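You operate a simulated robot arm through the tools that you are given. There is no shell and no other tool.

You run a simulated robot arm. Do the job below in one go: nothing can be reset, and whatever is moved stays where it is left.

## Task
Open the green ledger past the white tab and clip the page down.
Fine: first tilt the high wing to 40 and lock it; stop after that leaf; the glass plate stays up, the low wing free, the spine whole.

Only the result counts: the job must be done as asked and must still hold three seconds after the hand-in. Knocking over, shifting, dropping, spilling or breaking anything else fails it.

## Robot
A 7-joint arm with a fingered hand, fixed in place. Base frame: the origin is at the foot of the arm, x ahead of it, y to its left, z up. Lengths are in cm, angles in rad, forces in N, time in s.
Its first joint turns from -2.007 to 2.007 rad. Payload 5 kg.
Tool frame: the origin (TCP) lies between the finger pads and is the grasp point; the fingertips stand 3.2 cm ahead of it; z points along the fingers, y is the line along which they close. The gripper opens to 16 cm. The gripper's body begins 8.9 cm behind the TCP. The gripper is a hand of 4 fingers: y runs from the thumb to the fingers, the wrist lies at [0, 0, -26.7] in the tool frame, and closing takes about 1.5 s.
Orientation is that of the tool frame in the base frame, as [roll, pitch, yaw] about the fixed x, y, z axes, in that order (R = Rz(yaw) Ry(pitch) Rx(roll)). With the fingers straight down and closing along the base's y, the tool's x points along the base's -x, its y along +y and its z along -z.

## Interface
- The arm moves only by the tool servo_tool. Its argument "increments" is one flat list of numbers, 7 for each row, row after row: the turn, a rotation vector about the tool's x, y, z in degrees, then the shift along the tool's x, y, z in cm, then the finger opening in cm, from 0 to 16. In form: [ax, ay, az, tx, ty, tz, fingers, ax, ay, az, tx, ty, tz, fingers, ...]. A call has 1 to 20 rows; each row is the pose to reach, as a shift and turn from the pose commanded when the call began, along the tool's axes at that moment. Rows are played at 5 a second. More than 5 cm and 0.15 rad between two rows, or a gripper value outside its range, and nothing of the call is played. Where a pose cannot be reached the arm comes as near as it can. A force on the tool above 70 N (or 10 N above the force at the start of the call, whichever is more), or a blocked arm, ends the call early, and 0.2 s more pass. Each finger travels about 4.5 cm/s and halts on what it meets, pressing with about 33 N; the grip force reading is that of the motor and also rises with nothing between the fingers. The clock runs only during rows and for 0.2 s after the last one: add rows that repeat a pose to give the fingers time. It gives the time, the measured TCP pose, the force on the tool (base axes), the opening and the grip force at its end, in the units of the frame above (readings bear some noise), with the torque about the TCP (base axes, N m) and any sound that the robot's microphone picked up.
- Cameras (640 x 400 px; columns grow to the right, rows downward): "scene" is fixed at [39.93, -49.88, 161.94]; the picture's right is [0.77, -0.64, 0.00], its down [-0.46, -0.56, -0.69] and it looks along [0.44, 0.54, -0.72] (base axes); focal length 283 px, centre (320, 200). "wrist" rides on the gripper at [8, -0.4, -11.4] in the tool frame; the picture's right is [0.05, 1.00, 0.00], its down [-0.82, 0.04, -0.58] and it looks along [-0.58, 0.03, 0.82] (tool axes); focal length 265 px, centre (320, 200).
- capture(camera): a new picture of that camera. No time passes.
- raise_lower(by): slides the trunk up (or, below 0, down) by that many cm; the arm rides with it, the base frame stays. It gives what a move gives, with no picture.
- set_grasp(shape): the hand has 4 fingers and takes this shape, open, in about a second: jaw (thumb against the fingers, like two jaws); tri (thumb and two fingers); tip (a fingertip pinch); poke (one finger out to press); point (the index stretched); flat (the hand flat); cup (the hand cupped); fist (a fist). The gripper value then closes the fingers along that shape, each until it touches; the sizes above hold for jaw. It gives what a move gives, with no picture.
- locate(camera, pixels): for up to 12 pixels [column, row] of the newest picture of that camera ("zoom" is the newest enlarged one), the place [x, y, z] in the base frame of the surface seen there, good to about 0.2 cm. No time passes.
- zoom(camera, box): a new picture of the part [left, top, right, bottom] of that camera's present view, enlarged. No time passes.
- sign_off(): hands the job in; it is judged then, once.

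Leave the gripper open and the arm clear of the work at the hand-in unless told otherwise.

The tools are called after "Emit:" by a JSON object that holds its "api" and its "payload". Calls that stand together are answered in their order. servo_tool: Moves the arm, as the interface text tells. Its arguments: {"type":"object","properties":{"increments":{"type":"array"}},"required":["increments"]} The other tools are called the same way: raise_lower (by) slides the trunk up or down; set_grasp (shape) gives the hand a shape; capture (camera) takes a picture; locate (camera, pixels) gives the place of the surface under pixels of a picture; zoom (camera, box) takes an enlarged picture of a part of a camera's view; sign_off () hands the job in.

At the start:

```text
t: 0.0
position: [62.37, -5.62, 128.9]
tcp_rot: [-3.141, 0.001, -3.141]
force: [0.7, -0.9, -0.6]
moment: [0.0, -0.02, 0.0]
opening: 16.0
gripper_force: 0.0
shape: jaw
trunk travel left (down, up): [-77.5, 21.5]
```

scene: 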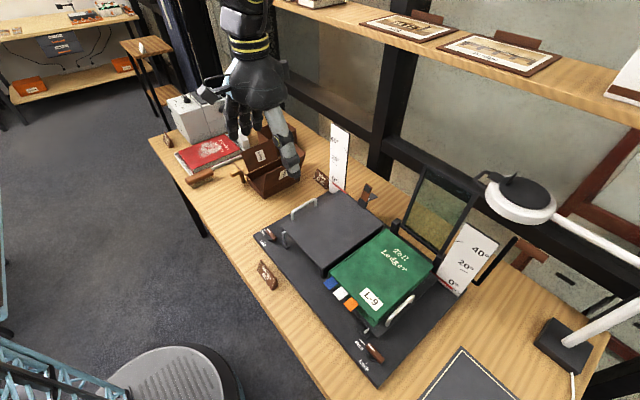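
wrist: 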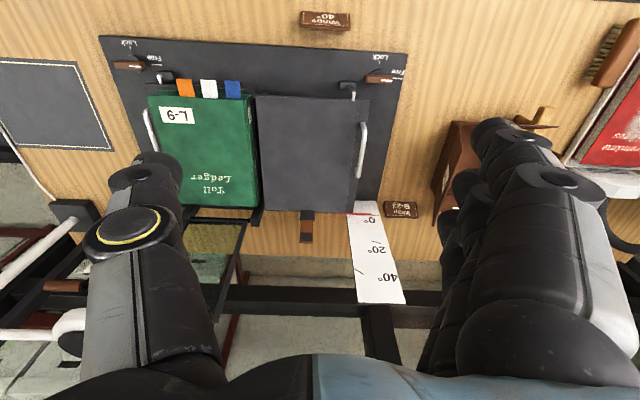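

I see a book cradle: a green ledger on the right wing, a bare wing on the left, two angle scales, two lock levers and a glass plate standing at the back. I'll zoom in on the parts first.

Emit:
{"api": "zoom", "payload": {"camera": "scene", "box": [240, 160, 520, 390]}}

Emit:
{"api": "zoom", "payload": {"camera": "wrist", "box": [80, 0, 440, 320]}}

```text
1.74 times, centred on (380, 275) of scene
```

zoom: 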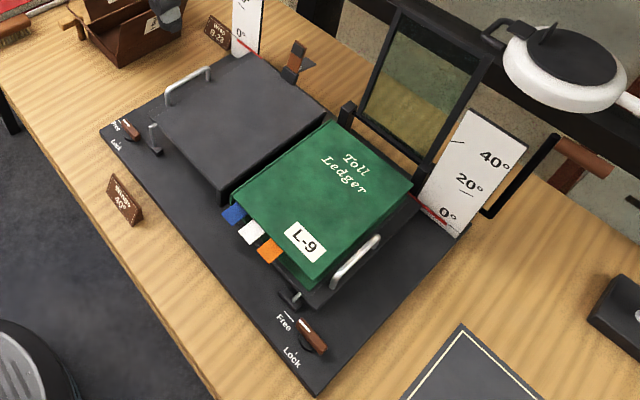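

```text
1.25 times, centred on (260, 160) of wrist
```

zoom: 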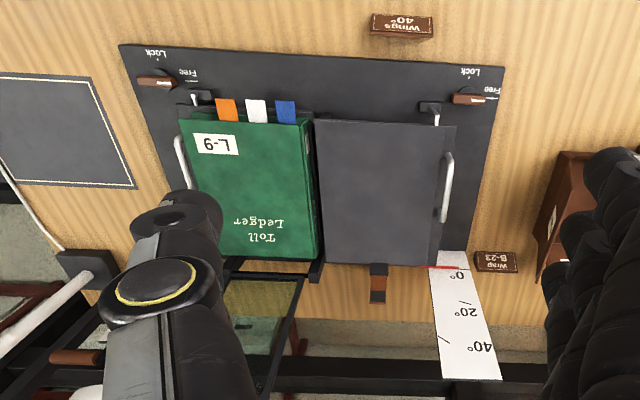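

The bare left wing looks higher than the right one, but I want numbers for it. I'll locate points on the wings, ledger, levers, tabs and scales in the scene picture.

Emit:
{"api": "capture", "payload": {"camera": "scene"}}

Emit:
{"api": "capture", "payload": {"camera": "wrist"}}

Emit:
{"api": "locate", "payload": {"camera": "scene", "pixels": [[285, 230], [345, 200], [322, 265], [378, 230], [335, 265], [385, 232], [430, 262], [375, 320], [331, 284], [340, 293], [351, 303], [268, 234]]}}

Emit:
{"api": "locate", "payload": {"camera": "wrist", "pixels": [[128, 65], [379, 78], [152, 100], [252, 98], [258, 100], [367, 100], [362, 150], [150, 130], [184, 88], [208, 88], [233, 88], [307, 225]]}}

```text
taken
```

scene: 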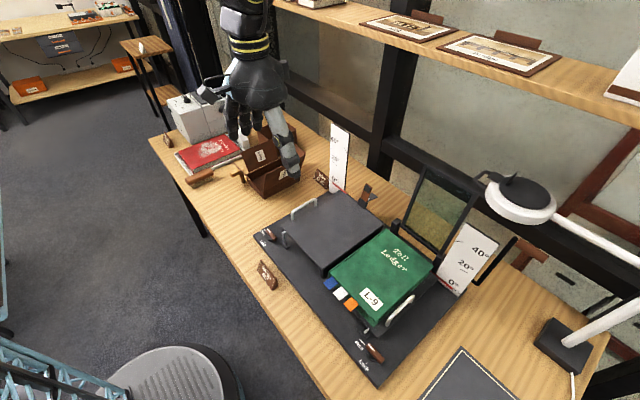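

```text
taken
```

wrist: 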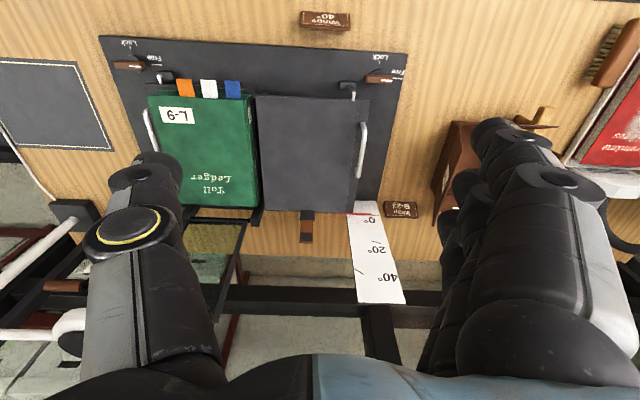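

```text
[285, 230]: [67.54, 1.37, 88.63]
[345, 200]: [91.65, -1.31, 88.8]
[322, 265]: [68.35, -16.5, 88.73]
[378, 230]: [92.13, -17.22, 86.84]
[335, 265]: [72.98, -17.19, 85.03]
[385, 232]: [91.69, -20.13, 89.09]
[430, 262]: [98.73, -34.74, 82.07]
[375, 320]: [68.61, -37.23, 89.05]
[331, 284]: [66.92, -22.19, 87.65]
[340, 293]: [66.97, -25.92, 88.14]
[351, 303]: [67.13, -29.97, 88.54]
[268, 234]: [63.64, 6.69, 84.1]
```

```text
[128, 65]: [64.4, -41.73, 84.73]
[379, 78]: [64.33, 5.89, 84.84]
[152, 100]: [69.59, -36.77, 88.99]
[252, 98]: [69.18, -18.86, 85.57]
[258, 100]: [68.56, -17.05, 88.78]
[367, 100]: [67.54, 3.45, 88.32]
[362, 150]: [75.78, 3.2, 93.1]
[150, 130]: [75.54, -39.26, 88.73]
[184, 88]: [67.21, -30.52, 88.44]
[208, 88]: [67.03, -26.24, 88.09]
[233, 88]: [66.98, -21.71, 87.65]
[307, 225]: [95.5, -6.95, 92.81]
```

Measurements: the bare left wing's top is at z≈88.7. The right wing lies lower, with the ledger's top at z≈89 on it. So the high wing is the bare left one, unless a closer look says otherwise. I'll zoom in on the levers, tabs, clip, scales and plaques.

Emit:
{"api": "zoom", "payload": {"camera": "scene", "box": [245, 190, 325, 250]}}

Emit:
{"api": "zoom", "payload": {"camera": "scene", "box": [310, 260, 430, 380]}}

Emit:
{"api": "zoom", "payload": {"camera": "scene", "box": [310, 120, 390, 220]}}

Emit:
{"api": "zoom", "payload": {"camera": "scene", "box": [380, 150, 530, 310]}}

Emit:
{"api": "zoom", "payload": {"camera": "scene", "box": [150, 100, 310, 210]}}

Emit:
{"api": "zoom", "payload": {"camera": "wrist", "box": [240, 0, 440, 130]}}

Emit:
{"api": "zoom", "payload": {"camera": "wrist", "box": [80, 30, 280, 160]}}

Emit:
{"api": "zoom", "payload": {"camera": "wrist", "box": [230, 150, 430, 310]}}

```text
6.67 times, centred on (285, 220) of scene
```

zoom: 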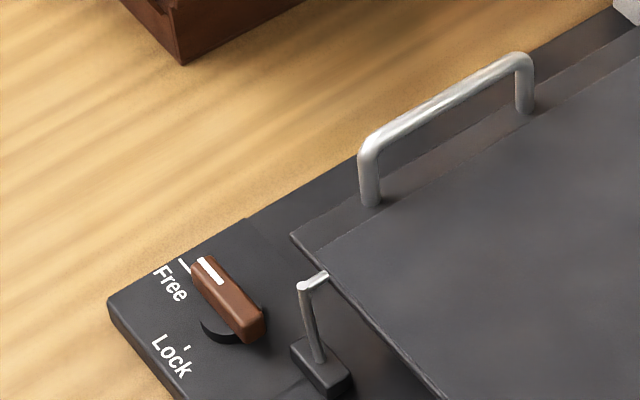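

```text
3.33 times, centred on (370, 320) of scene
```

zoom: 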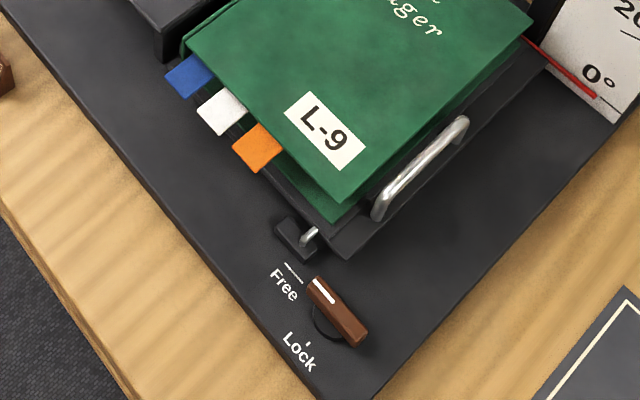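

```text
4.00 times, centred on (350, 170) of scene
```

zoom: 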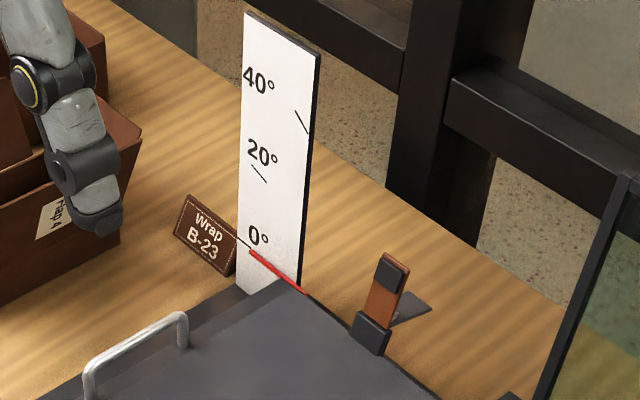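

```text
2.50 times, centred on (455, 230) of scene
```

zoom: 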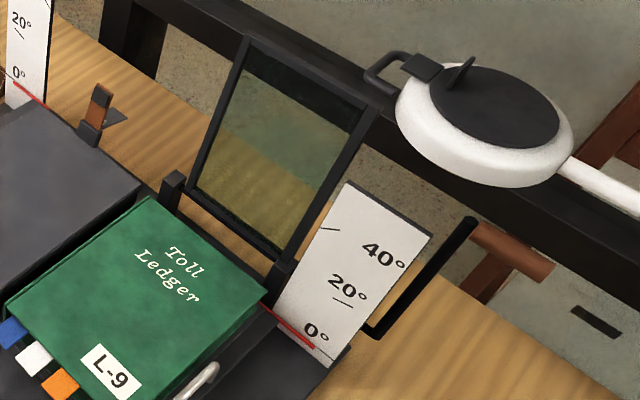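

```text
3.64 times, centred on (230, 155) of scene
```

zoom: 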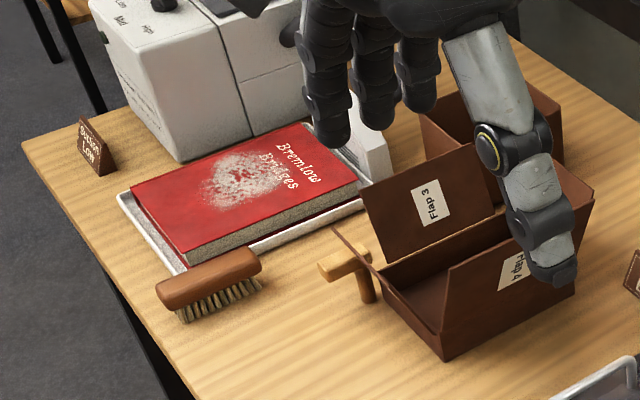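

```text
3.08 times, centred on (340, 65) of wrist
```

zoom: 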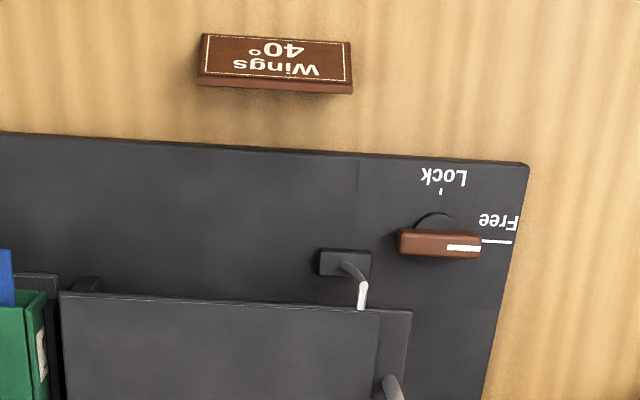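

```text
3.08 times, centred on (180, 95) of wrist
```

zoom: 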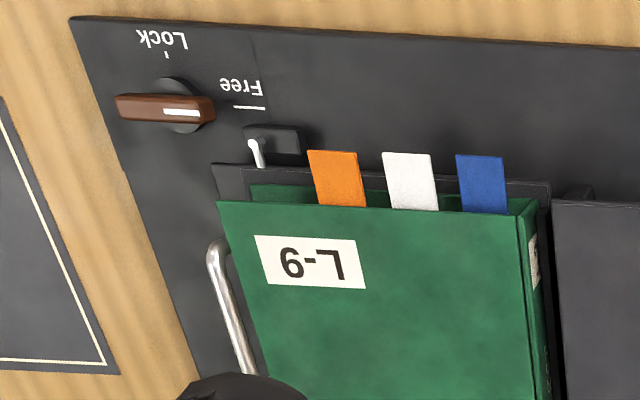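

```text
2.50 times, centred on (330, 230) of wrist
```

zoom: 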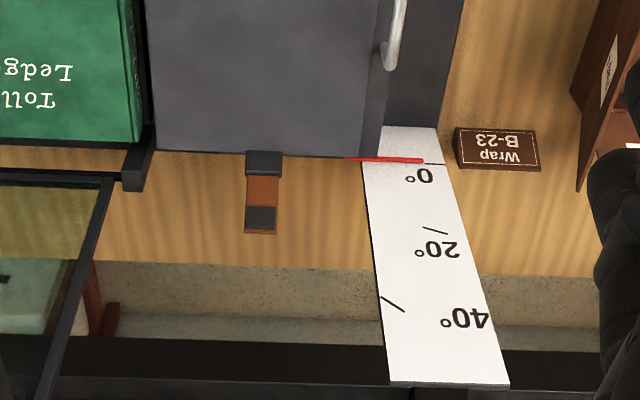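

The left wing's red pointer sits at 0°, and both levers have the white end toward "Free". The orange, white and blue tabs step downward in height in that order. So the cover, the orange leaf and the white leaf turn over, and blue stays. Next I'll locate the handle, lever, clip and scale marks more exactly.

Emit:
{"api": "zoom", "payload": {"camera": "scene", "box": [245, 190, 325, 250]}}

Emit:
{"api": "locate", "payload": {"camera": "zoom", "pixels": [[205, 263], [250, 325], [228, 297], [186, 348], [182, 265], [370, 190], [368, 152], [445, 100], [520, 60], [525, 100], [305, 285], [318, 385]]}}

Emit:
{"api": "zoom", "payload": {"camera": "scene", "box": [310, 120, 390, 220]}}

Emit:
{"api": "locate", "payload": {"camera": "zoom", "pixels": [[275, 268], [303, 290], [260, 172], [300, 122], [240, 240], [392, 262], [385, 300], [372, 325], [368, 345], [390, 275], [250, 20], [350, 350]]}}

Emit:
{"api": "zoom", "payload": {"camera": "scene", "box": [310, 260, 430, 380]}}

Emit:
{"api": "locate", "payload": {"camera": "zoom", "pixels": [[188, 78], [220, 113], [257, 150], [205, 65], [237, 97], [272, 130], [340, 200], [333, 218], [345, 255], [380, 210], [455, 125], [335, 310]]}}

```text
6.67 times, centred on (285, 220) of scene
```

zoom: 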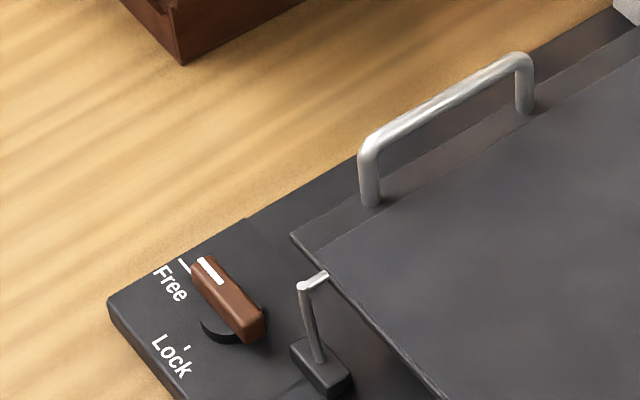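

```text
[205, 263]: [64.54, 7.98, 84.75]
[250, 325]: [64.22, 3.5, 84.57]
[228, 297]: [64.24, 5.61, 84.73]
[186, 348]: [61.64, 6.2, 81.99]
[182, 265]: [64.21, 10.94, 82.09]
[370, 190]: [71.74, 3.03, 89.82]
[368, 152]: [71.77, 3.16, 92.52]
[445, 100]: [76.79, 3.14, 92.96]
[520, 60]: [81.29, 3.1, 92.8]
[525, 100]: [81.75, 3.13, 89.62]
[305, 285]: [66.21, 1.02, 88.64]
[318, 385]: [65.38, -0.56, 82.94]
```

```text
4.00 times, centred on (350, 170) of scene
```

zoom: 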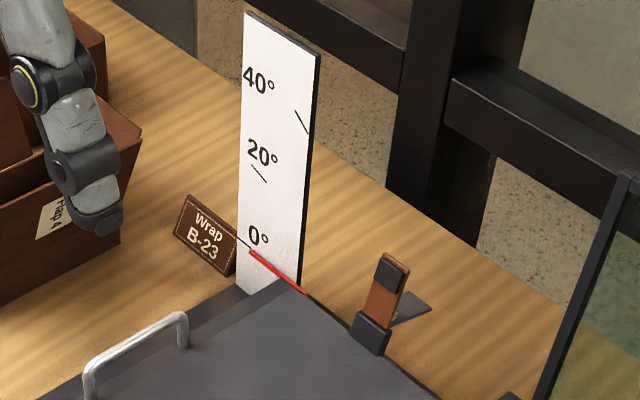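

```text
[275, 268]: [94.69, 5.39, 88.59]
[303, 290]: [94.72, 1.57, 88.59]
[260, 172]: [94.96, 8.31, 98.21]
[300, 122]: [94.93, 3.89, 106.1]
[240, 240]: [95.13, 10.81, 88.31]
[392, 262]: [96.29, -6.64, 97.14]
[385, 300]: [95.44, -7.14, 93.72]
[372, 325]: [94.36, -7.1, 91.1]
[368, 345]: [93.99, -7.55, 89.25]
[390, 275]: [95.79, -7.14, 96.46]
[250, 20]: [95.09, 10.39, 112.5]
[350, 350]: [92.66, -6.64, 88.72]
```

```text
3.33 times, centred on (370, 320) of scene
```

zoom: 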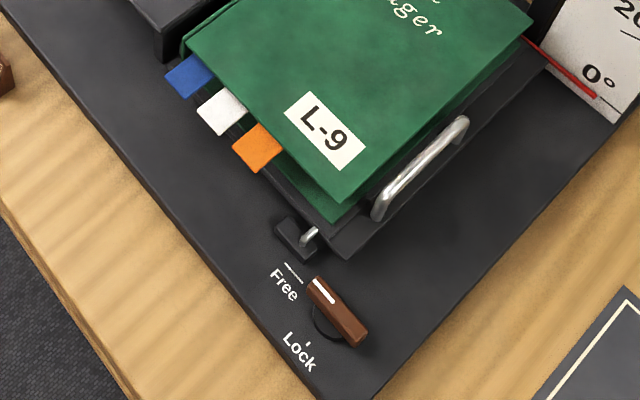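

```text
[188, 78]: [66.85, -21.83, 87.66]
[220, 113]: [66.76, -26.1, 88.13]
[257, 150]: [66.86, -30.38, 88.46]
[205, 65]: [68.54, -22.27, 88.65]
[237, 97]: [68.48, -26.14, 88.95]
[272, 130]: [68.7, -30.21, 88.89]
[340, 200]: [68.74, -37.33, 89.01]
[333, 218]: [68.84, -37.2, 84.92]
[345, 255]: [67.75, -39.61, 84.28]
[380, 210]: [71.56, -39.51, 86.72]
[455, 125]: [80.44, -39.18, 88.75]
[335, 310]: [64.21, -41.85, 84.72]
```

The lever pivots near (64.2, 5.8, 84.7); turning its white end from +y to −x locks it. The handle bar runs along x from 71.8 to 81.7, at y≈3.1 and z≈92.7. The clip stands at about (94–96, −7, 89–97). I'll check the brown box's edges for clearance, then bring the half-closed hand above the handle, still high up.

Emit:
{"api": "locate", "payload": {"camera": "scene", "pixels": [[262, 190], [300, 178], [272, 165], [250, 172], [262, 150], [265, 278], [300, 165], [320, 178]]}}

Emit:
{"api": "servo_tool", "payload": {"increments": [0, 0, 0, -4, 2.2, 0, 13, 0, 0, 0, -8, 4.4, 0, 10, 0, 0, 0, -12, 6.6, 0, 7, 0, 0, 0, -14.4, 8.7, 0, 6, 0, 0, 0, -14.4, 8.7, 0, 6]}}

```text
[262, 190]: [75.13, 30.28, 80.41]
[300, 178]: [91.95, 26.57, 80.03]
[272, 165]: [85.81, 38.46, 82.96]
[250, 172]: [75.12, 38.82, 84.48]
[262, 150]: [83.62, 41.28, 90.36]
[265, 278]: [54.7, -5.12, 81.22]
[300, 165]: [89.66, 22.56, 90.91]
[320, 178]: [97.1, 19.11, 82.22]
```

```text
t: 1.2
position: [77.01, 3.12, 128.82]
tcp_rot: [-3.14, 0.001, -3.141]
force: [0.5, 0.2, 0.2]
moment: [0.02, 0.02, 0.0]
opening: 6.11
gripper_force: 0.0
shape: jaw
trunk travel left (down, up): [-77.5, 21.5]
```

The TCP is now at (77.0, 3.1, 128.8) and the brown box is well clear at y>22. I'll lower the trunk by 20 cm, then look from the wrist.

Emit:
{"api": "raise_lower", "payload": {"by": -20}}

Emit:
{"api": "capture", "payload": {"camera": "wrist"}}

Emit:
{"api": "capture", "payload": {"camera": "scene"}}

```text
t: 3.4
position: [76.91, 2.94, 108.88]
tcp_rot: [3.141, 0.0, 3.141]
force: [0.2, 0.3, -0.4]
moment: [-0.03, -0.01, 0.03]
opening: 6.06
gripper_force: 0.0
shape: jaw
trunk travel left (down, up): [-57.5, 41.5]
```

```text
taken
```

wrist: 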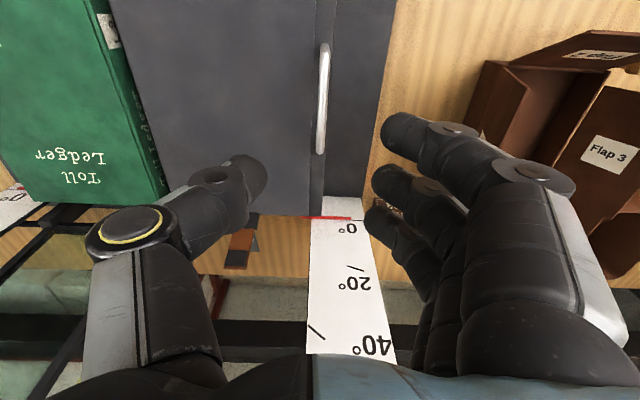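

```text
taken
```

scene: 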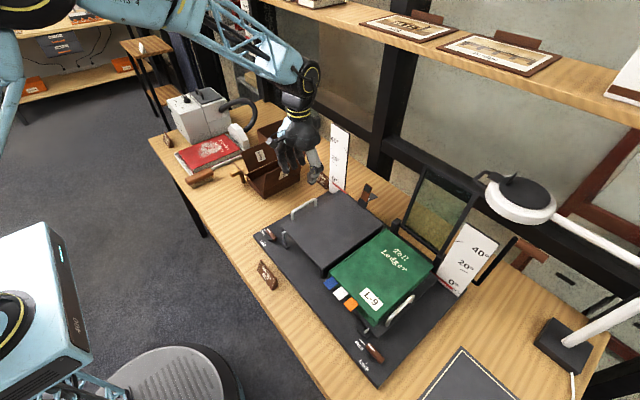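

The handle bar (wrist px 323, 100) lies midway between the thumb and the fingers. I'll go down 16 cm to z≈92.8 with the opening at 6.

Emit:
{"api": "servo_tool", "payload": {"increments": [0, 0, 0, 0, 0, 4, 6, 0, 0, 0, 0, 0, 8, 6, 0, 0, 0, 0, 0.1, 11, 6, 0, 0, 0, 0, 0.1, 13.5, 6, 0, 0, 0, 0, 0.1, 15, 6, 0, 0, 0, 0, 0.1, 15.8, 6, 0, 0, 0, 0, 0.1, 15.8, 6]}}

Emit:
{"api": "capture", "payload": {"camera": "wrist"}}

Emit:
{"api": "zoom", "payload": {"camera": "scene", "box": [245, 130, 405, 250]}}

```text
t: 5.0
position: [77.0, 3.19, 93.07]
tcp_rot: [-3.142, 0.0, 3.141]
force: [-0.2, 0.1, -0.6]
moment: [0.01, -0.02, 0.02]
opening: 6.07
gripper_force: 0.2
shape: jaw
trunk travel left (down, up): [-57.5, 41.5]
```

```text
taken
```

wrist: 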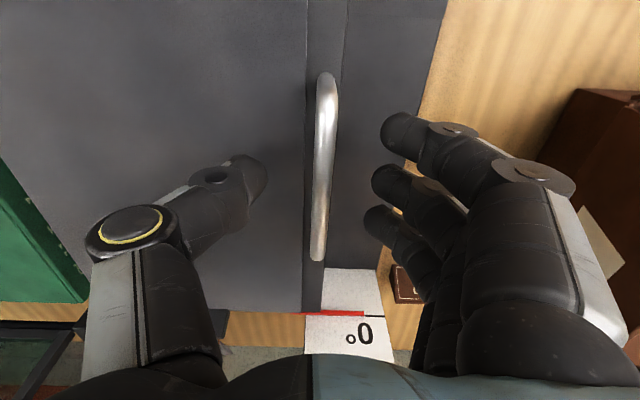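

```text
3.33 times, centred on (325, 190) of scene
```

zoom: 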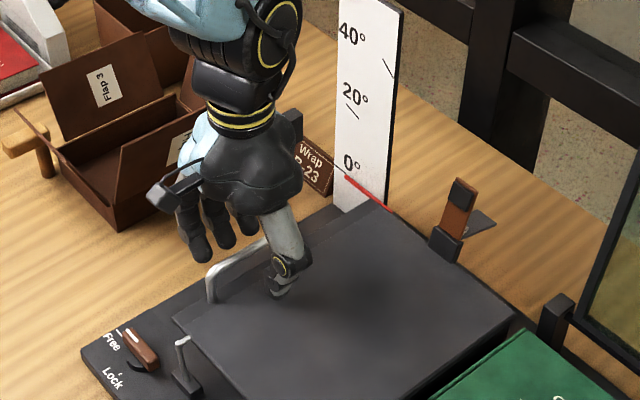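

The thumb and fingers straddle the bar at z 93.07. I'll close on it and wait.

Emit:
{"api": "servo_tool", "payload": {"increments": [0, 0, 0, 0, 0, 0, 4, 0, 0, 0, 0, 0, 0, 2, 0, 0, 0, 0, 0, 0, 0.5, 0, 0, 0, 0, 0, 0, 0, 0, 0, 0, 0, 0, 0, 0, 0, 0, 0, 0, 0, 0, 0, 0, 0, 0, 0, 0, 0, 0]}}

Emit:
{"api": "capture", "payload": {"camera": "wrist"}}

```text
t: 6.6
position: [76.98, 3.08, 92.95]
tcp_rot: [-3.141, 0.001, -3.14]
force: [-0.3, -0.5, -2.6]
moment: [0.0, 0.01, -0.02]
opening: 0.02
gripper_force: 33.0
shape: jaw
trunk travel left (down, up): [-57.5, 41.5]
```

```text
taken
```

wrist: 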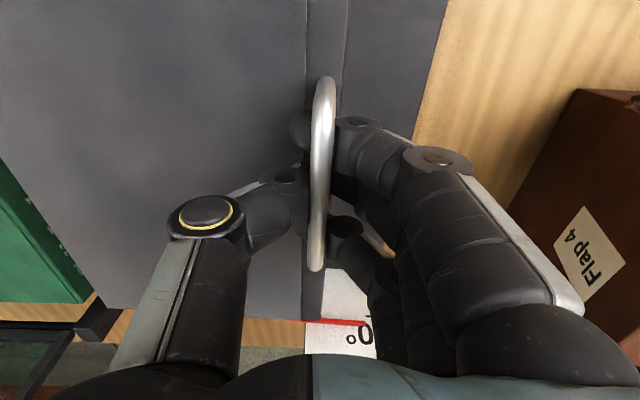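

The fingertips have met under the bar (opening 0.02), so the bar is hooked in the closed hand. From the scale marks I compute the wing's hinge at about y −16.5, z 88.7. I'll lift along that arc, turning the tool with the wing, to 10° first.

Emit:
{"api": "servo_tool", "payload": {"increments": [-2.5, 0, 0, 0, -0.2, -0.85, 0, -5, 0, 0, 0, -0.45, -1.69, 0, -7.5, 0, 0, 0, -0.72, -2.52, 0, -10, 0, 0, 0, -1.04, -3.34, 0, -10, 0, 0, 0, -1.04, -3.34, 0]}}

Emit:
{"api": "capture", "payload": {"camera": "wrist"}}

Emit:
{"api": "zoom", "payload": {"camera": "scene", "box": [245, 130, 405, 250]}}

```text
t: 7.8
position: [77.18, 2.14, 96.28]
tcp_rot: [2.967, -0.001, 3.141]
force: [-5.3, 0.5, -2.2]
moment: [0.03, 0.0, 0.04]
opening: 0.01
gripper_force: 33.3
shape: jaw
trunk travel left (down, up): [-57.5, 41.5]
```

```text
taken
```

wrist: 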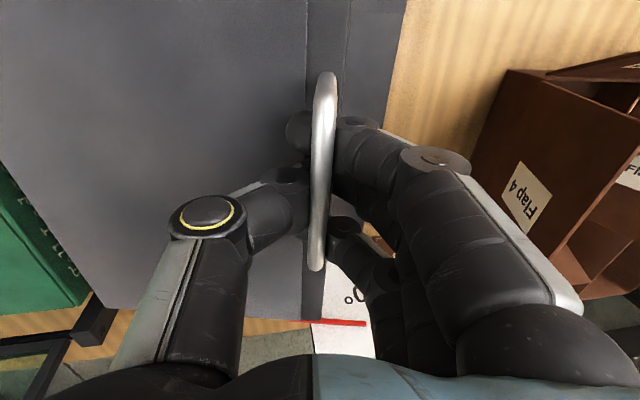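

```text
3.33 times, centred on (325, 190) of scene
```

zoom: 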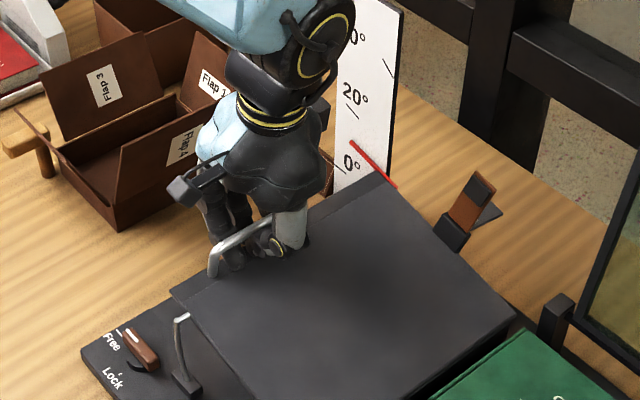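

The wing followed, with the pointer now just past 0° toward 20°, and the forces are small. I'll carry on along the arc to about 37.5° and then read the pointer.

Emit:
{"api": "servo_tool", "payload": {"increments": [-2.5, 0, 0, 0, -0.2, -0.85, 0, -5, 0, 0, 0, -0.45, -1.69, 0, -7.5, 0, 0, 0, -0.72, -2.52, 0, -10, 0, 0, 0, -1.04, -3.34, 0, -12.5, 0, 0, 0, -1.38, -4.14, 0, -15, 0, 0, 0, -1.77, -4.93, 0, -17.5, 0, 0, 0, -2.19, -5.7, 0, -20, 0, 0, 0, -2.64, -6.45, 0, -22.5, 0, 0, 0, -3.12, -7.18, 0, -25, 0, 0, 0, -3.63, -7.89, 0, -27.5, 0, 0, 0, -4.18, -8.57, 0, -27.5, 0, 0, 0, -4.18, -8.57, 0]}}

Emit:
{"api": "capture", "payload": {"camera": "wrist"}}

Emit:
{"api": "zoom", "payload": {"camera": "scene", "box": [245, 120, 405, 240]}}

```text
t: 10.4
position: [76.95, -3.41, 104.04]
tcp_rot: [2.487, -0.001, -3.141]
force: [4.8, 3.2, 1.0]
moment: [0.08, -0.02, -0.02]
opening: 0.0
gripper_force: 33.3
shape: jaw
trunk travel left (down, up): [-57.5, 41.5]
```

```text
taken
```

wrist: 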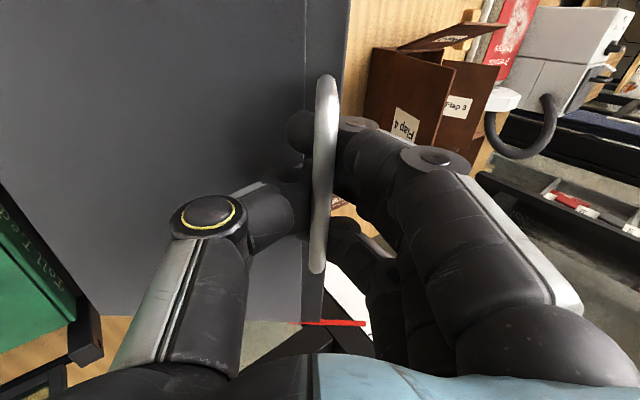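

```text
3.33 times, centred on (325, 180) of scene
```

zoom: 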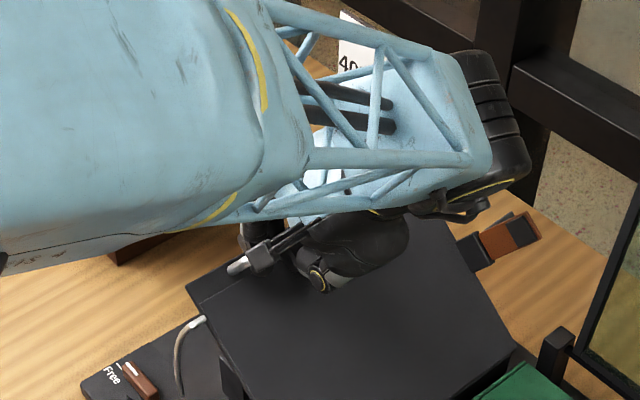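

The forearm blocks the scene view of the scale, so I'll measure the wing's slope from surface points in the wrist picture.

Emit:
{"api": "locate", "payload": {"camera": "wrist", "pixels": [[40, 60], [120, 60], [200, 60], [280, 60], [60, 150], [140, 150], [220, 150], [280, 150], [120, 240], [325, 322], [350, 323], [345, 345]]}}

Emit:
{"api": "zoom", "payload": {"camera": "wrist", "box": [240, 250, 440, 375]}}

```text
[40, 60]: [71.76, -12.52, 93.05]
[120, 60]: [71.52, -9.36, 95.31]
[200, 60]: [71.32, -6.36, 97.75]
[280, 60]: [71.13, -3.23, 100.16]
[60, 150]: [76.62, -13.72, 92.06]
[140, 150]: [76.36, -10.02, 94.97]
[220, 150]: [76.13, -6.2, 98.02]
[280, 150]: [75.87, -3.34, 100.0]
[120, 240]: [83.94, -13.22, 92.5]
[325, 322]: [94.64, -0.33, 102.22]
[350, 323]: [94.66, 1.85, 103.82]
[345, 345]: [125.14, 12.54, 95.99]
```

```text
3.20 times, centred on (340, 312) of wrist
```

zoom: 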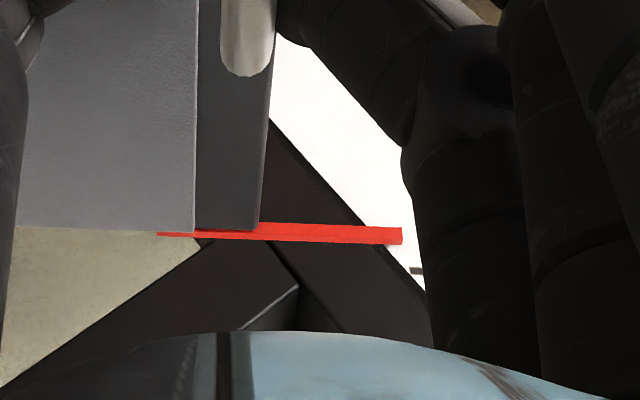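

Two rows of points give a wing slope of 37.4°, and the pointer is just short of the 40° mark. I'll add 2.6° more along the arc and measure again.

Emit:
{"api": "servo_tool", "payload": {"increments": [-1.3, 0, 0, 0, -0.1, -0.44, 0, -2.6, 0, 0, 0, -0.21, -0.885, 0, -2.6, 0, 0, 0, -0.21, -0.885, 0, -2.6, 0, 0, 0, -0.21, -0.885, 0]}}

Emit:
{"api": "zoom", "payload": {"camera": "wrist", "box": [240, 250, 440, 375]}}

Emit:
{"api": "capture", "payload": {"camera": "wrist"}}

Emit:
{"api": "locate", "payload": {"camera": "wrist", "pixels": [[40, 60], [100, 60], [200, 60], [280, 60], [60, 150], [140, 150], [220, 150], [280, 150], [120, 240], [60, 100], [280, 100], [345, 323]]}}

```text
t: 11.4
position: [76.86, -4.09, 104.47]
tcp_rot: [2.441, 0.0, -3.142]
force: [6.6, 5.1, 1.8]
moment: [0.07, -0.05, -0.04]
opening: 0.0
gripper_force: 33.5
shape: jaw
trunk travel left (down, up): [-57.5, 41.5]
```

```text
3.20 times, centred on (340, 312) of wrist
```

zoom: 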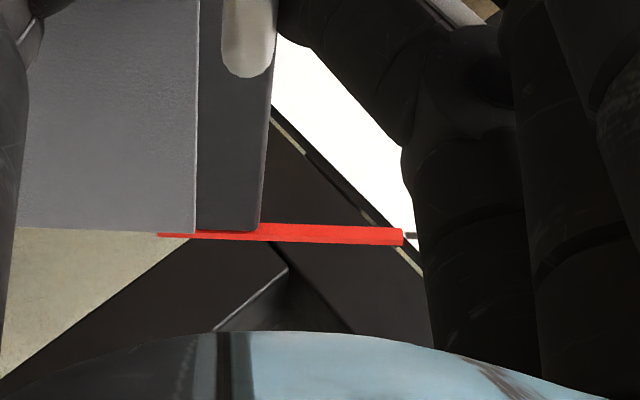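

```text
taken
```

wrist: 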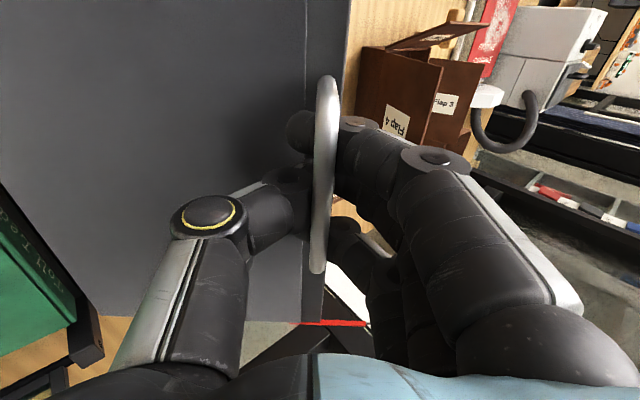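

```text
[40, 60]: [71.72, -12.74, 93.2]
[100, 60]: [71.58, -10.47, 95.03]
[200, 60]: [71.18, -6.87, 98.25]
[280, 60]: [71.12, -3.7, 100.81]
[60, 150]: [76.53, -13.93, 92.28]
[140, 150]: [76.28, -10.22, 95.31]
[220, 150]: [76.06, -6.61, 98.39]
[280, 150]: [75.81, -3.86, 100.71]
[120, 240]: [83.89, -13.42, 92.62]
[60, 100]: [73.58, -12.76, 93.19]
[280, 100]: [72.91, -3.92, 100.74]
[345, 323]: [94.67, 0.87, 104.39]
```

The slope now reads 40.0±0.2° and the pointer tip meets the 40° mark (zoom px 410, 236). Before letting go I want to know whether the wing stays up by friction. I'll lower it by 2° and compare the forces.

Emit:
{"api": "servo_tool", "payload": {"increments": [1, 0, 0, 0, 0.07, 0.34, 0, 2, 0, 0, 0, 0.136, 0.687, 0, 2, 0, 0, 0, 0.136, 0.687, 0, 2, 0, 0, 0, 0.136, 0.687, 0]}}

Emit:
{"api": "servo_tool", "payload": {"increments": [-1, 0, 0, 0, -0.08, -0.34, 0, -2, 0, 0, 0, -0.16, -0.68, 0, -2, 0, 0, 0, -0.16, -0.68, 0, -2, 0, 0, 0, -0.16, -0.68, 0]}}

```text
t: 12.4
position: [76.88, -3.67, 104.22]
tcp_rot: [2.477, -0.001, -3.139]
force: [5.0, 2.5, 0.5]
moment: [0.04, -0.03, 0.02]
opening: 0.0
gripper_force: 32.9
shape: jaw
trunk travel left (down, up): [-57.5, 41.5]
```

```text
t: 13.4
position: [76.85, -4.08, 104.66]
tcp_rot: [2.442, 0.0, 3.141]
force: [0.9, 3.7, 0.5]
moment: [0.04, -0.01, 0.07]
opening: 0.0
gripper_force: 33.3
shape: jaw
trunk travel left (down, up): [-57.5, 41.5]
```

Lowering and raising changed the force only slightly, so this doesn't settle it. A release test near the bottom is harmless, so I'll bring the wing down to about 5° and let go there to see whether it stays.

Emit:
{"api": "servo_tool", "payload": {"increments": [2.5, 0, 0, 0, 0.17, 0.86, 0, 5, 0, 0, 0, 0.3, 1.72, 0, 7.5, 0, 0, 0, 0.39, 2.59, 0, 10, 0, 0, 0, 0.44, 3.47, 0, 12.5, 0, 0, 0, 0.455, 4.34, 0, 15, 0, 0, 0, 0.43, 5.22, 0, 17.5, 0, 0, 0, 0.37, 6.09, 0, 20, 0, 0, 0, 0.27, 6.96, 0, 22.5, 0, 0, 0, 0.13, 7.82, 0, 25, 0, 0, 0, -0.04, 8.68, 0, 27.5, 0, 0, 0, -0.25, 9.53, 0, 30, 0, 0, 0, -0.5, 10.37, 0, 32.5, 0, 0, 0, -0.79, 11.2, 0, 35, 0, 0, 0, -1.11, 12.01, 0, 35, 0, 0, 0, -1.11, 12.01, 0]}}

Emit:
{"api": "capture", "payload": {"camera": "wrist"}}

Emit:
{"api": "locate", "payload": {"camera": "wrist", "pixels": [[40, 60], [100, 60], [200, 60], [280, 60], [60, 150], [140, 150], [220, 150], [280, 150], [330, 322]]}}

```text
t: 16.6
position: [76.98, 2.64, 94.55]
tcp_rot: [3.053, 0.001, -3.141]
force: [-3.4, -4.2, -3.1]
moment: [0.21, 0.1, 0.02]
opening: 0.0
gripper_force: 33.1
shape: jaw
trunk travel left (down, up): [-57.5, 41.5]
```

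```text
taken
```

wrist: 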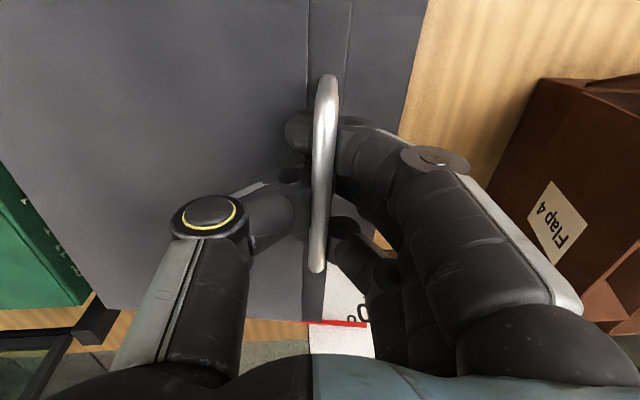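

```text
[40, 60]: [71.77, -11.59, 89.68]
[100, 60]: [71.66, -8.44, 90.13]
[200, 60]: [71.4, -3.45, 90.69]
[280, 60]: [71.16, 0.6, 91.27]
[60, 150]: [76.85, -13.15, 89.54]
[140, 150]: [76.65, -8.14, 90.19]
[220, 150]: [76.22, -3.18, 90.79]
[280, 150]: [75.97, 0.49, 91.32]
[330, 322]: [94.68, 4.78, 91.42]
```

The wing reads 7.4° while the hand is at 5°, so the wing lagged behind, which hints at friction holding it. I'll open the hand here and see whether the wing stays.

Emit:
{"api": "servo_tool", "payload": {"increments": [0, 0, 0, 0, 0, 0, 1.5, 0, 0, 0, 0, 0, 0, 3, 0, 0, 0, 0, 0, 0, 4.5, 0, 0, 0, 0, 0, 0, 6, 0, 0, 0, 0, 0, 0, 6, 0, 0, 0, 0, 0, 0, 6]}}

Emit:
{"api": "capture", "payload": {"camera": "wrist"}}

Emit:
{"api": "locate", "payload": {"camera": "wrist", "pixels": [[40, 60], [100, 60], [200, 60], [280, 60], [60, 120], [140, 120], [220, 120], [280, 120], [330, 322]]}}

```text
t: 18.0
position: [77.07, 2.58, 94.69]
tcp_rot: [3.053, 0.0, -3.141]
force: [-0.5, -0.4, 0.4]
moment: [-0.01, -0.01, -0.02]
opening: 5.91
gripper_force: 0.2
shape: jaw
trunk travel left (down, up): [-57.5, 41.5]
```

```text
taken
```

wrist: 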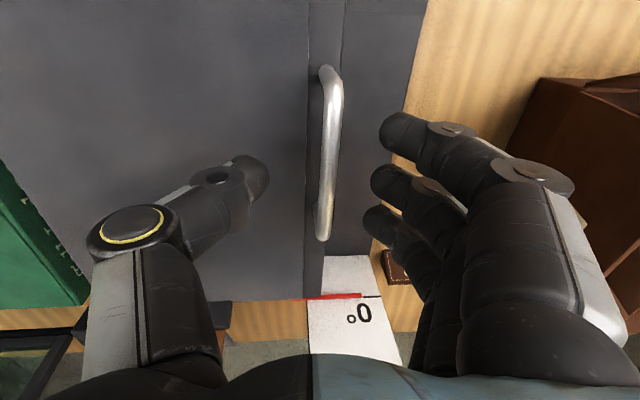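

```text
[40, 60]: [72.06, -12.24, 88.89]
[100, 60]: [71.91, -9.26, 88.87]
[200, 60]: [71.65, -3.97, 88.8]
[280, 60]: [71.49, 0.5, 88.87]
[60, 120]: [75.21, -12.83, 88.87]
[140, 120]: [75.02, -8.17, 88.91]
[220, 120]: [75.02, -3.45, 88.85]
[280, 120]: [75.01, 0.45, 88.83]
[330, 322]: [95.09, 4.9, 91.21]
```

The wing fell back to 0° after release, so it doesn't hold itself in "Free". Before choosing a method I need to know how fast it falls. I'll regrip the bar, lift to about 15°, then release in short steps and take pictures.

Emit:
{"api": "servo_tool", "payload": {"increments": [2.5, 0, 0, 0, 0.17, 0.87, 6, 5.08, 0, 0, 0, 0.35, 1.74, 6, 5.08, 0, 0, 0, 0.35, 1.74, 3, 5.08, 0, 0, 0, 0.35, 1.74, 0, 5.08, 0, 0, 0, 0.35, 1.74, 0, 5.08, 0, 0, 0, 0.35, 1.74, 0, 5.08, 0, 0, 0, 0.35, 1.74, 0, 5.08, 0, 0, 0, 0.35, 1.74, 0]}}

Emit:
{"api": "servo_tool", "payload": {"increments": [-2.5, 0, 0, 0, -0.2, -0.85, 0, -5, 0, 0, 0, -0.45, -1.69, 0, -7.5, 0, 0, 0, -0.72, -2.52, 0, -10, 0, 0, 0, -1.04, -3.34, 0, -12.5, 0, 0, 0, -1.38, -4.14, 0, -15, 0, 0, 0, -1.77, -4.93, 0, -15, 0, 0, 0, -1.77, -4.93, 0]}}

Emit:
{"api": "capture", "payload": {"camera": "wrist"}}

Emit:
{"api": "locate", "payload": {"camera": "wrist", "pixels": [[40, 60], [280, 60], [60, 120], [280, 120]]}}

```text
t: 19.8
position: [76.99, 3.3, 93.04]
tcp_rot: [-3.141, -0.001, -3.141]
force: [-0.5, -1.2, -1.6]
moment: [-0.02, -0.02, 0.02]
opening: 0.01
gripper_force: 33.2
shape: jaw
trunk travel left (down, up): [-57.5, 41.5]
```

```text
t: 21.4
position: [77.05, 1.51, 97.81]
tcp_rot: [2.878, -0.002, -3.14]
force: [-1.6, -0.1, -1.5]
moment: [0.01, 0.03, 0.04]
opening: 0.0
gripper_force: 33.2
shape: jaw
trunk travel left (down, up): [-57.5, 41.5]
```

```text
taken
```

wrist: 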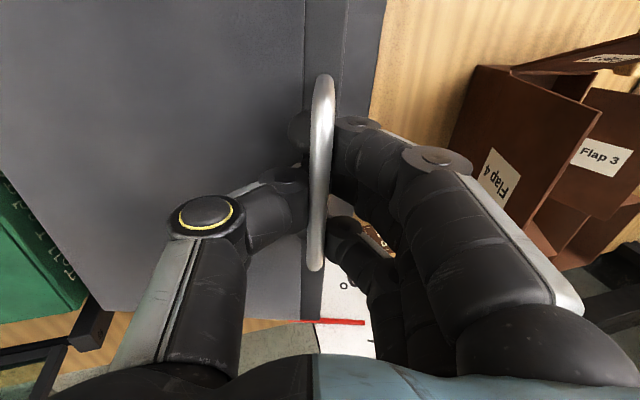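

```text
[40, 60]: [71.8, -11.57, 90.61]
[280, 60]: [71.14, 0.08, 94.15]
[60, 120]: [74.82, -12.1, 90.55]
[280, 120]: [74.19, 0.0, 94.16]
```

The wing is at about 16.7°. I'll release in two short steps, with a picture after each.

Emit:
{"api": "servo_tool", "payload": {"increments": [0, 0, 0, 0, 0, 0, 3]}}

Emit:
{"api": "capture", "payload": {"camera": "wrist"}}

Emit:
{"api": "locate", "payload": {"camera": "wrist", "pixels": [[40, 60], [280, 60], [60, 120], [280, 120]]}}

Emit:
{"api": "servo_tool", "payload": {"increments": [0, 0, 0, 0, 0, 0, 6]}}

Emit:
{"api": "capture", "payload": {"camera": "wrist"}}

Emit:
{"api": "locate", "payload": {"camera": "wrist", "pixels": [[40, 60], [280, 60], [60, 120], [280, 120]]}}

```text
t: 21.8
position: [76.99, 1.58, 98.08]
tcp_rot: [2.879, 0.001, -3.141]
force: [0.0, -0.3, 0.4]
moment: [-0.01, 0.0, -0.01]
opening: 2.83
gripper_force: 0.0
shape: jaw
trunk travel left (down, up): [-57.5, 41.5]
```

```text
taken
```

wrist: 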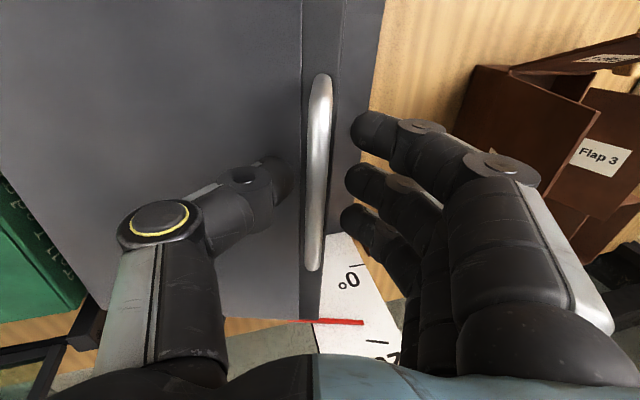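

```text
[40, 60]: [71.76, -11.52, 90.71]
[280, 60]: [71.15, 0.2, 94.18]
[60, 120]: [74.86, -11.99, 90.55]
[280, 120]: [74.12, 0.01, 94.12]
```

```text
t: 22.2
position: [76.96, 1.6, 97.99]
tcp_rot: [2.879, 0.001, 3.141]
force: [0.0, 0.5, -0.6]
moment: [0.0, -0.03, 0.02]
opening: 5.93
gripper_force: 0.1
shape: jaw
trunk travel left (down, up): [-57.5, 41.5]
```

```text
taken
```

wrist: 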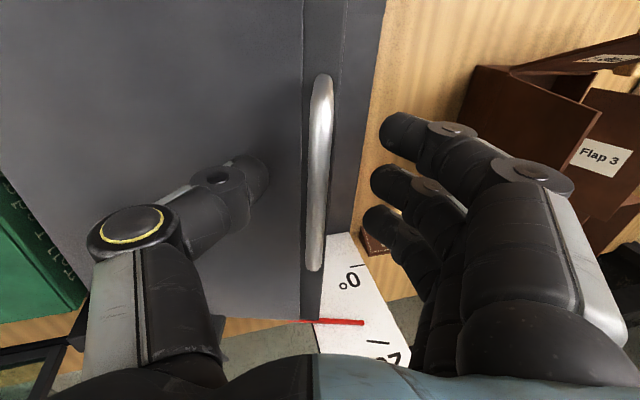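

```text
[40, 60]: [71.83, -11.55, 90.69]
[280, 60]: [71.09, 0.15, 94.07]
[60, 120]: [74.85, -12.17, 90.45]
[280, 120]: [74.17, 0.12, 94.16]
```

The hand is open and the wing still reads about 16.5°. I'll wait two seconds and check for creep.

Emit:
{"api": "servo_tool", "payload": {"increments": [0, 0, 0, 0, 0, 0, 6, 0, 0, 0, 0, 0, 0, 6, 0, 0, 0, 0, 0, 0, 6, 0, 0, 0, 0, 0, 0, 6, 0, 0, 0, 0, 0, 0, 6, 0, 0, 0, 0, 0, 0, 6, 0, 0, 0, 0, 0, 0, 6, 0, 0, 0, 0, 0, 0, 6, 0, 0, 0, 0, 0, 0, 6, 0, 0, 0, 0, 0, 0, 6]}}

Emit:
{"api": "capture", "payload": {"camera": "wrist"}}

Emit:
{"api": "locate", "payload": {"camera": "wrist", "pixels": [[40, 60], [280, 60], [60, 120], [280, 120]]}}

```text
t: 24.4
position: [77.01, 1.55, 97.87]
tcp_rot: [2.879, 0.0, 3.14]
force: [-0.3, 0.9, -0.3]
moment: [0.03, -0.01, 0.0]
opening: 5.95
gripper_force: 0.0
shape: jaw
trunk travel left (down, up): [-57.5, 41.5]
```

```text
taken
```

wrist: 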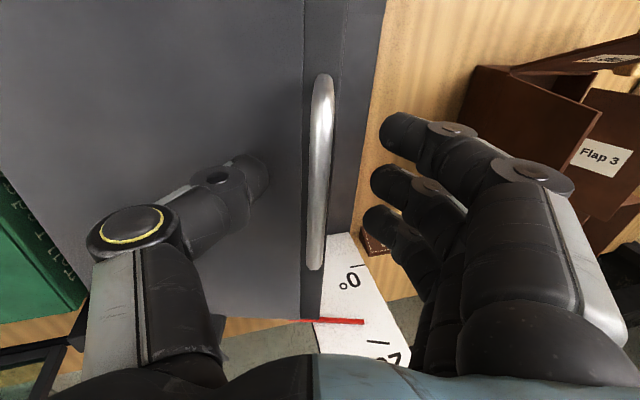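

```text
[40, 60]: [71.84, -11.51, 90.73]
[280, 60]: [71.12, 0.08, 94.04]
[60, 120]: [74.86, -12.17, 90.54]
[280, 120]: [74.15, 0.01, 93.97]
```

It now reads about 15.8°, perhaps a slow creep. I'll wait another 4 s and measure with more points to get the rate.

Emit:
{"api": "servo_tool", "payload": {"increments": [0, 0, 0, 0, 0, 0, 6, 0, 0, 0, 0, 0, 0, 6, 0, 0, 0, 0, 0, 0, 6, 0, 0, 0, 0, 0, 0, 6, 0, 0, 0, 0, 0, 0, 6, 0, 0, 0, 0, 0, 0, 6, 0, 0, 0, 0, 0, 0, 6, 0, 0, 0, 0, 0, 0, 6, 0, 0, 0, 0, 0, 0, 6, 0, 0, 0, 0, 0, 0, 6, 0, 0, 0, 0, 0, 0, 6, 0, 0, 0, 0, 0, 0, 6, 0, 0, 0, 0, 0, 0, 6, 0, 0, 0, 0, 0, 0, 6, 0, 0, 0, 0, 0, 0, 6, 0, 0, 0, 0, 0, 0, 6, 0, 0, 0, 0, 0, 0, 6, 0, 0, 0, 0, 0, 0, 6, 0, 0, 0, 0, 0, 0, 6]}}

Emit:
{"api": "capture", "payload": {"camera": "wrist"}}

Emit:
{"api": "locate", "payload": {"camera": "wrist", "pixels": [[40, 60], [280, 60], [60, 120], [280, 120], [20, 30], [280, 30], [20, 90], [280, 90]]}}

```text
t: 28.4
position: [77.0, 1.53, 97.87]
tcp_rot: [2.878, 0.0, 3.141]
force: [-0.6, 0.0, 0.1]
moment: [0.0, 0.01, 0.01]
opening: 5.93
gripper_force: 0.1
shape: jaw
trunk travel left (down, up): [-57.5, 41.5]
```

```text
taken
```

wrist: 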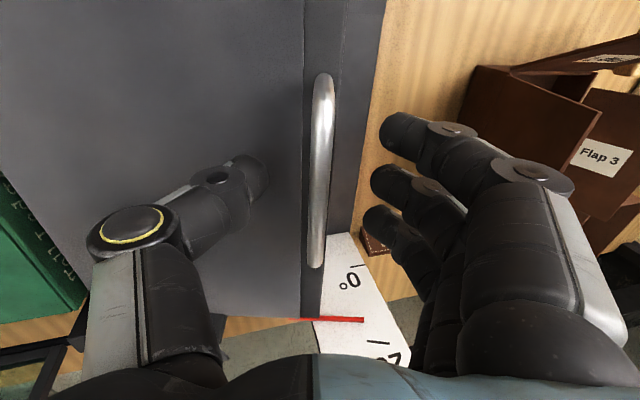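

```text
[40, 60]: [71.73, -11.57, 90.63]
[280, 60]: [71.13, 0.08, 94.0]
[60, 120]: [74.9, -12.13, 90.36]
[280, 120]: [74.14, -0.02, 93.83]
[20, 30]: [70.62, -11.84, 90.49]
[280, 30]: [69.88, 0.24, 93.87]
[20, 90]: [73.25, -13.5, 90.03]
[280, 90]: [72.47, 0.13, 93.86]
```

The wing holds at about 15.9°, with only a very slow creep of roughly 0.1°/s. That leaves enough time to lift, release and lock. I'll close on the bar again and raise it to about 40°.

Emit:
{"api": "servo_tool", "payload": {"increments": [0, 0, 0, 0, 0, 0, 4, 0, 0, 0, 0, 0, 0, 2, 0, 0, 0, 0, 0, 0, 0, 0, 0, 0, 0, 0, 0, 0, 0, 0, 0, 0, 0, 0, 0, 0, 0, 0, 0, 0, 0, 0, 0, 0, 0, 0, 0, 0, 0]}}

Emit:
{"api": "servo_tool", "payload": {"increments": [-2.5, 0, 0, 0, -0.2, -0.85, 0, -5, 0, 0, 0, -0.45, -1.69, 0, -7.5, 0, 0, 0, -0.72, -2.52, 0, -10, 0, 0, 0, -1.04, -3.34, 0, -12.5, 0, 0, 0, -1.38, -4.14, 0, -15, 0, 0, 0, -1.77, -4.93, 0, -17.5, 0, 0, 0, -2.19, -5.7, 0, -20, 0, 0, 0, -2.64, -6.45, 0, -22.5, 0, 0, 0, -3.12, -7.18, 0, -25, 0, 0, 0, -3.63, -7.89, 0, -25, 0, 0, 0, -3.63, -7.89, 0]}}

Emit:
{"api": "capture", "payload": {"camera": "wrist"}}

Emit:
{"api": "locate", "payload": {"camera": "wrist", "pixels": [[40, 60], [280, 60], [60, 120], [280, 120], [20, 30], [280, 30], [20, 90], [280, 90]]}}

Emit:
{"api": "zoom", "payload": {"camera": "wrist", "box": [240, 250, 440, 375]}}

```text
t: 30.0
position: [77.09, 1.61, 97.78]
tcp_rot: [2.878, 0.001, -3.141]
force: [0.3, -0.9, -2.6]
moment: [0.05, 0.01, 0.02]
opening: 0.0
gripper_force: 32.6
shape: jaw
trunk travel left (down, up): [-57.5, 41.5]
```

```text
t: 32.4
position: [77.03, -4.16, 104.83]
tcp_rot: [2.444, 0.001, 3.14]
force: [-1.3, 3.5, 2.3]
moment: [0.03, 0.0, 0.0]
opening: 0.01
gripper_force: 33.3
shape: jaw
trunk travel left (down, up): [-57.5, 41.5]
```

```text
taken
```

wrist: 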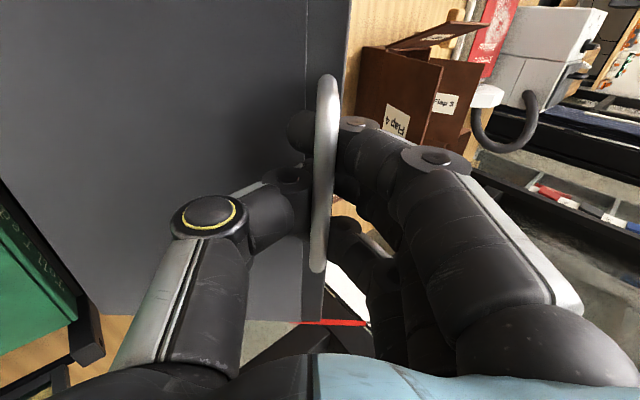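

```text
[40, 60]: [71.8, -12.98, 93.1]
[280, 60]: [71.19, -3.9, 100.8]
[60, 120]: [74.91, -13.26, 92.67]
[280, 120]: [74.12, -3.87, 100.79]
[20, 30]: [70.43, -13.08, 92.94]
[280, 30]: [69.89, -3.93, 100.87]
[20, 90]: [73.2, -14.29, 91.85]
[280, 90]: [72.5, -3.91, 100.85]
```

```text
3.20 times, centred on (340, 312) of wrist
```

zoom: 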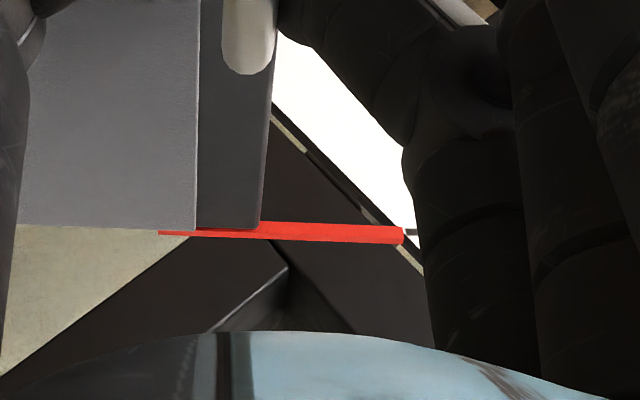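

The slope now averages about 40.7°, with the pointer at the mark; the slight excess allows for the slow creep. I'll open the hand and pull back along the tool axis.

Emit:
{"api": "servo_tool", "payload": {"increments": [0, 0, 0, 0, 0, 0, 2, 0, 0, 0, 0, 0, 0, 4, 0, 0, 0, 0, 0, 0, 6, 0, 0, 0, 0, 0, 0, 6.5, 0, 0, 0, 0, 0, -3, 6.5, 0, 0, 0, 0, 0, -6.5, 6.5, 0, 0, 0, 0, 0, -10.5, 6.5, 0, 0, 0, 0, 0, -15, 6.5]}}

Emit:
{"api": "capture", "payload": {"camera": "wrist"}}

Emit:
{"api": "locate", "payload": {"camera": "wrist", "pixels": [[140, 60], [280, 60], [160, 120], [280, 120], [120, 30], [280, 30], [140, 90], [280, 90]]}}

```text
t: 34.2
position: [76.9, -13.66, 116.3]
tcp_rot: [2.444, -0.001, 3.141]
force: [-0.7, 0.2, 0.0]
moment: [0.0, -0.01, 0.0]
opening: 6.43
gripper_force: 0.0
shape: jaw
trunk travel left (down, up): [-57.5, 41.5]
```

```text
taken
```

wrist: 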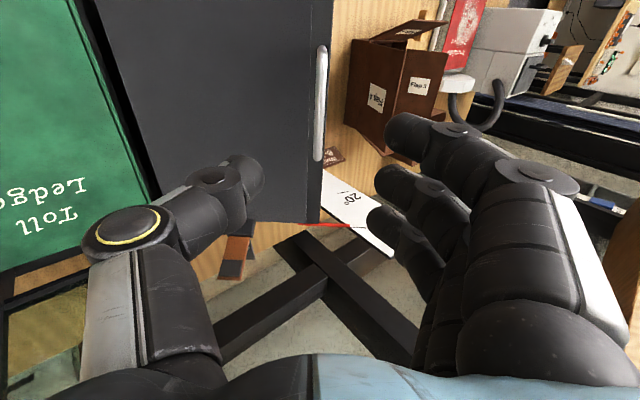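

```text
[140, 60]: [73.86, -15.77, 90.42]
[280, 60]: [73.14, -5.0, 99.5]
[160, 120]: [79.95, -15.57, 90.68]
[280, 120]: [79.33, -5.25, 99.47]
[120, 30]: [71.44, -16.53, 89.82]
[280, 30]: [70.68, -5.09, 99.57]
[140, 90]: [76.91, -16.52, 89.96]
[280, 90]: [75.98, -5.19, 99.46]
```

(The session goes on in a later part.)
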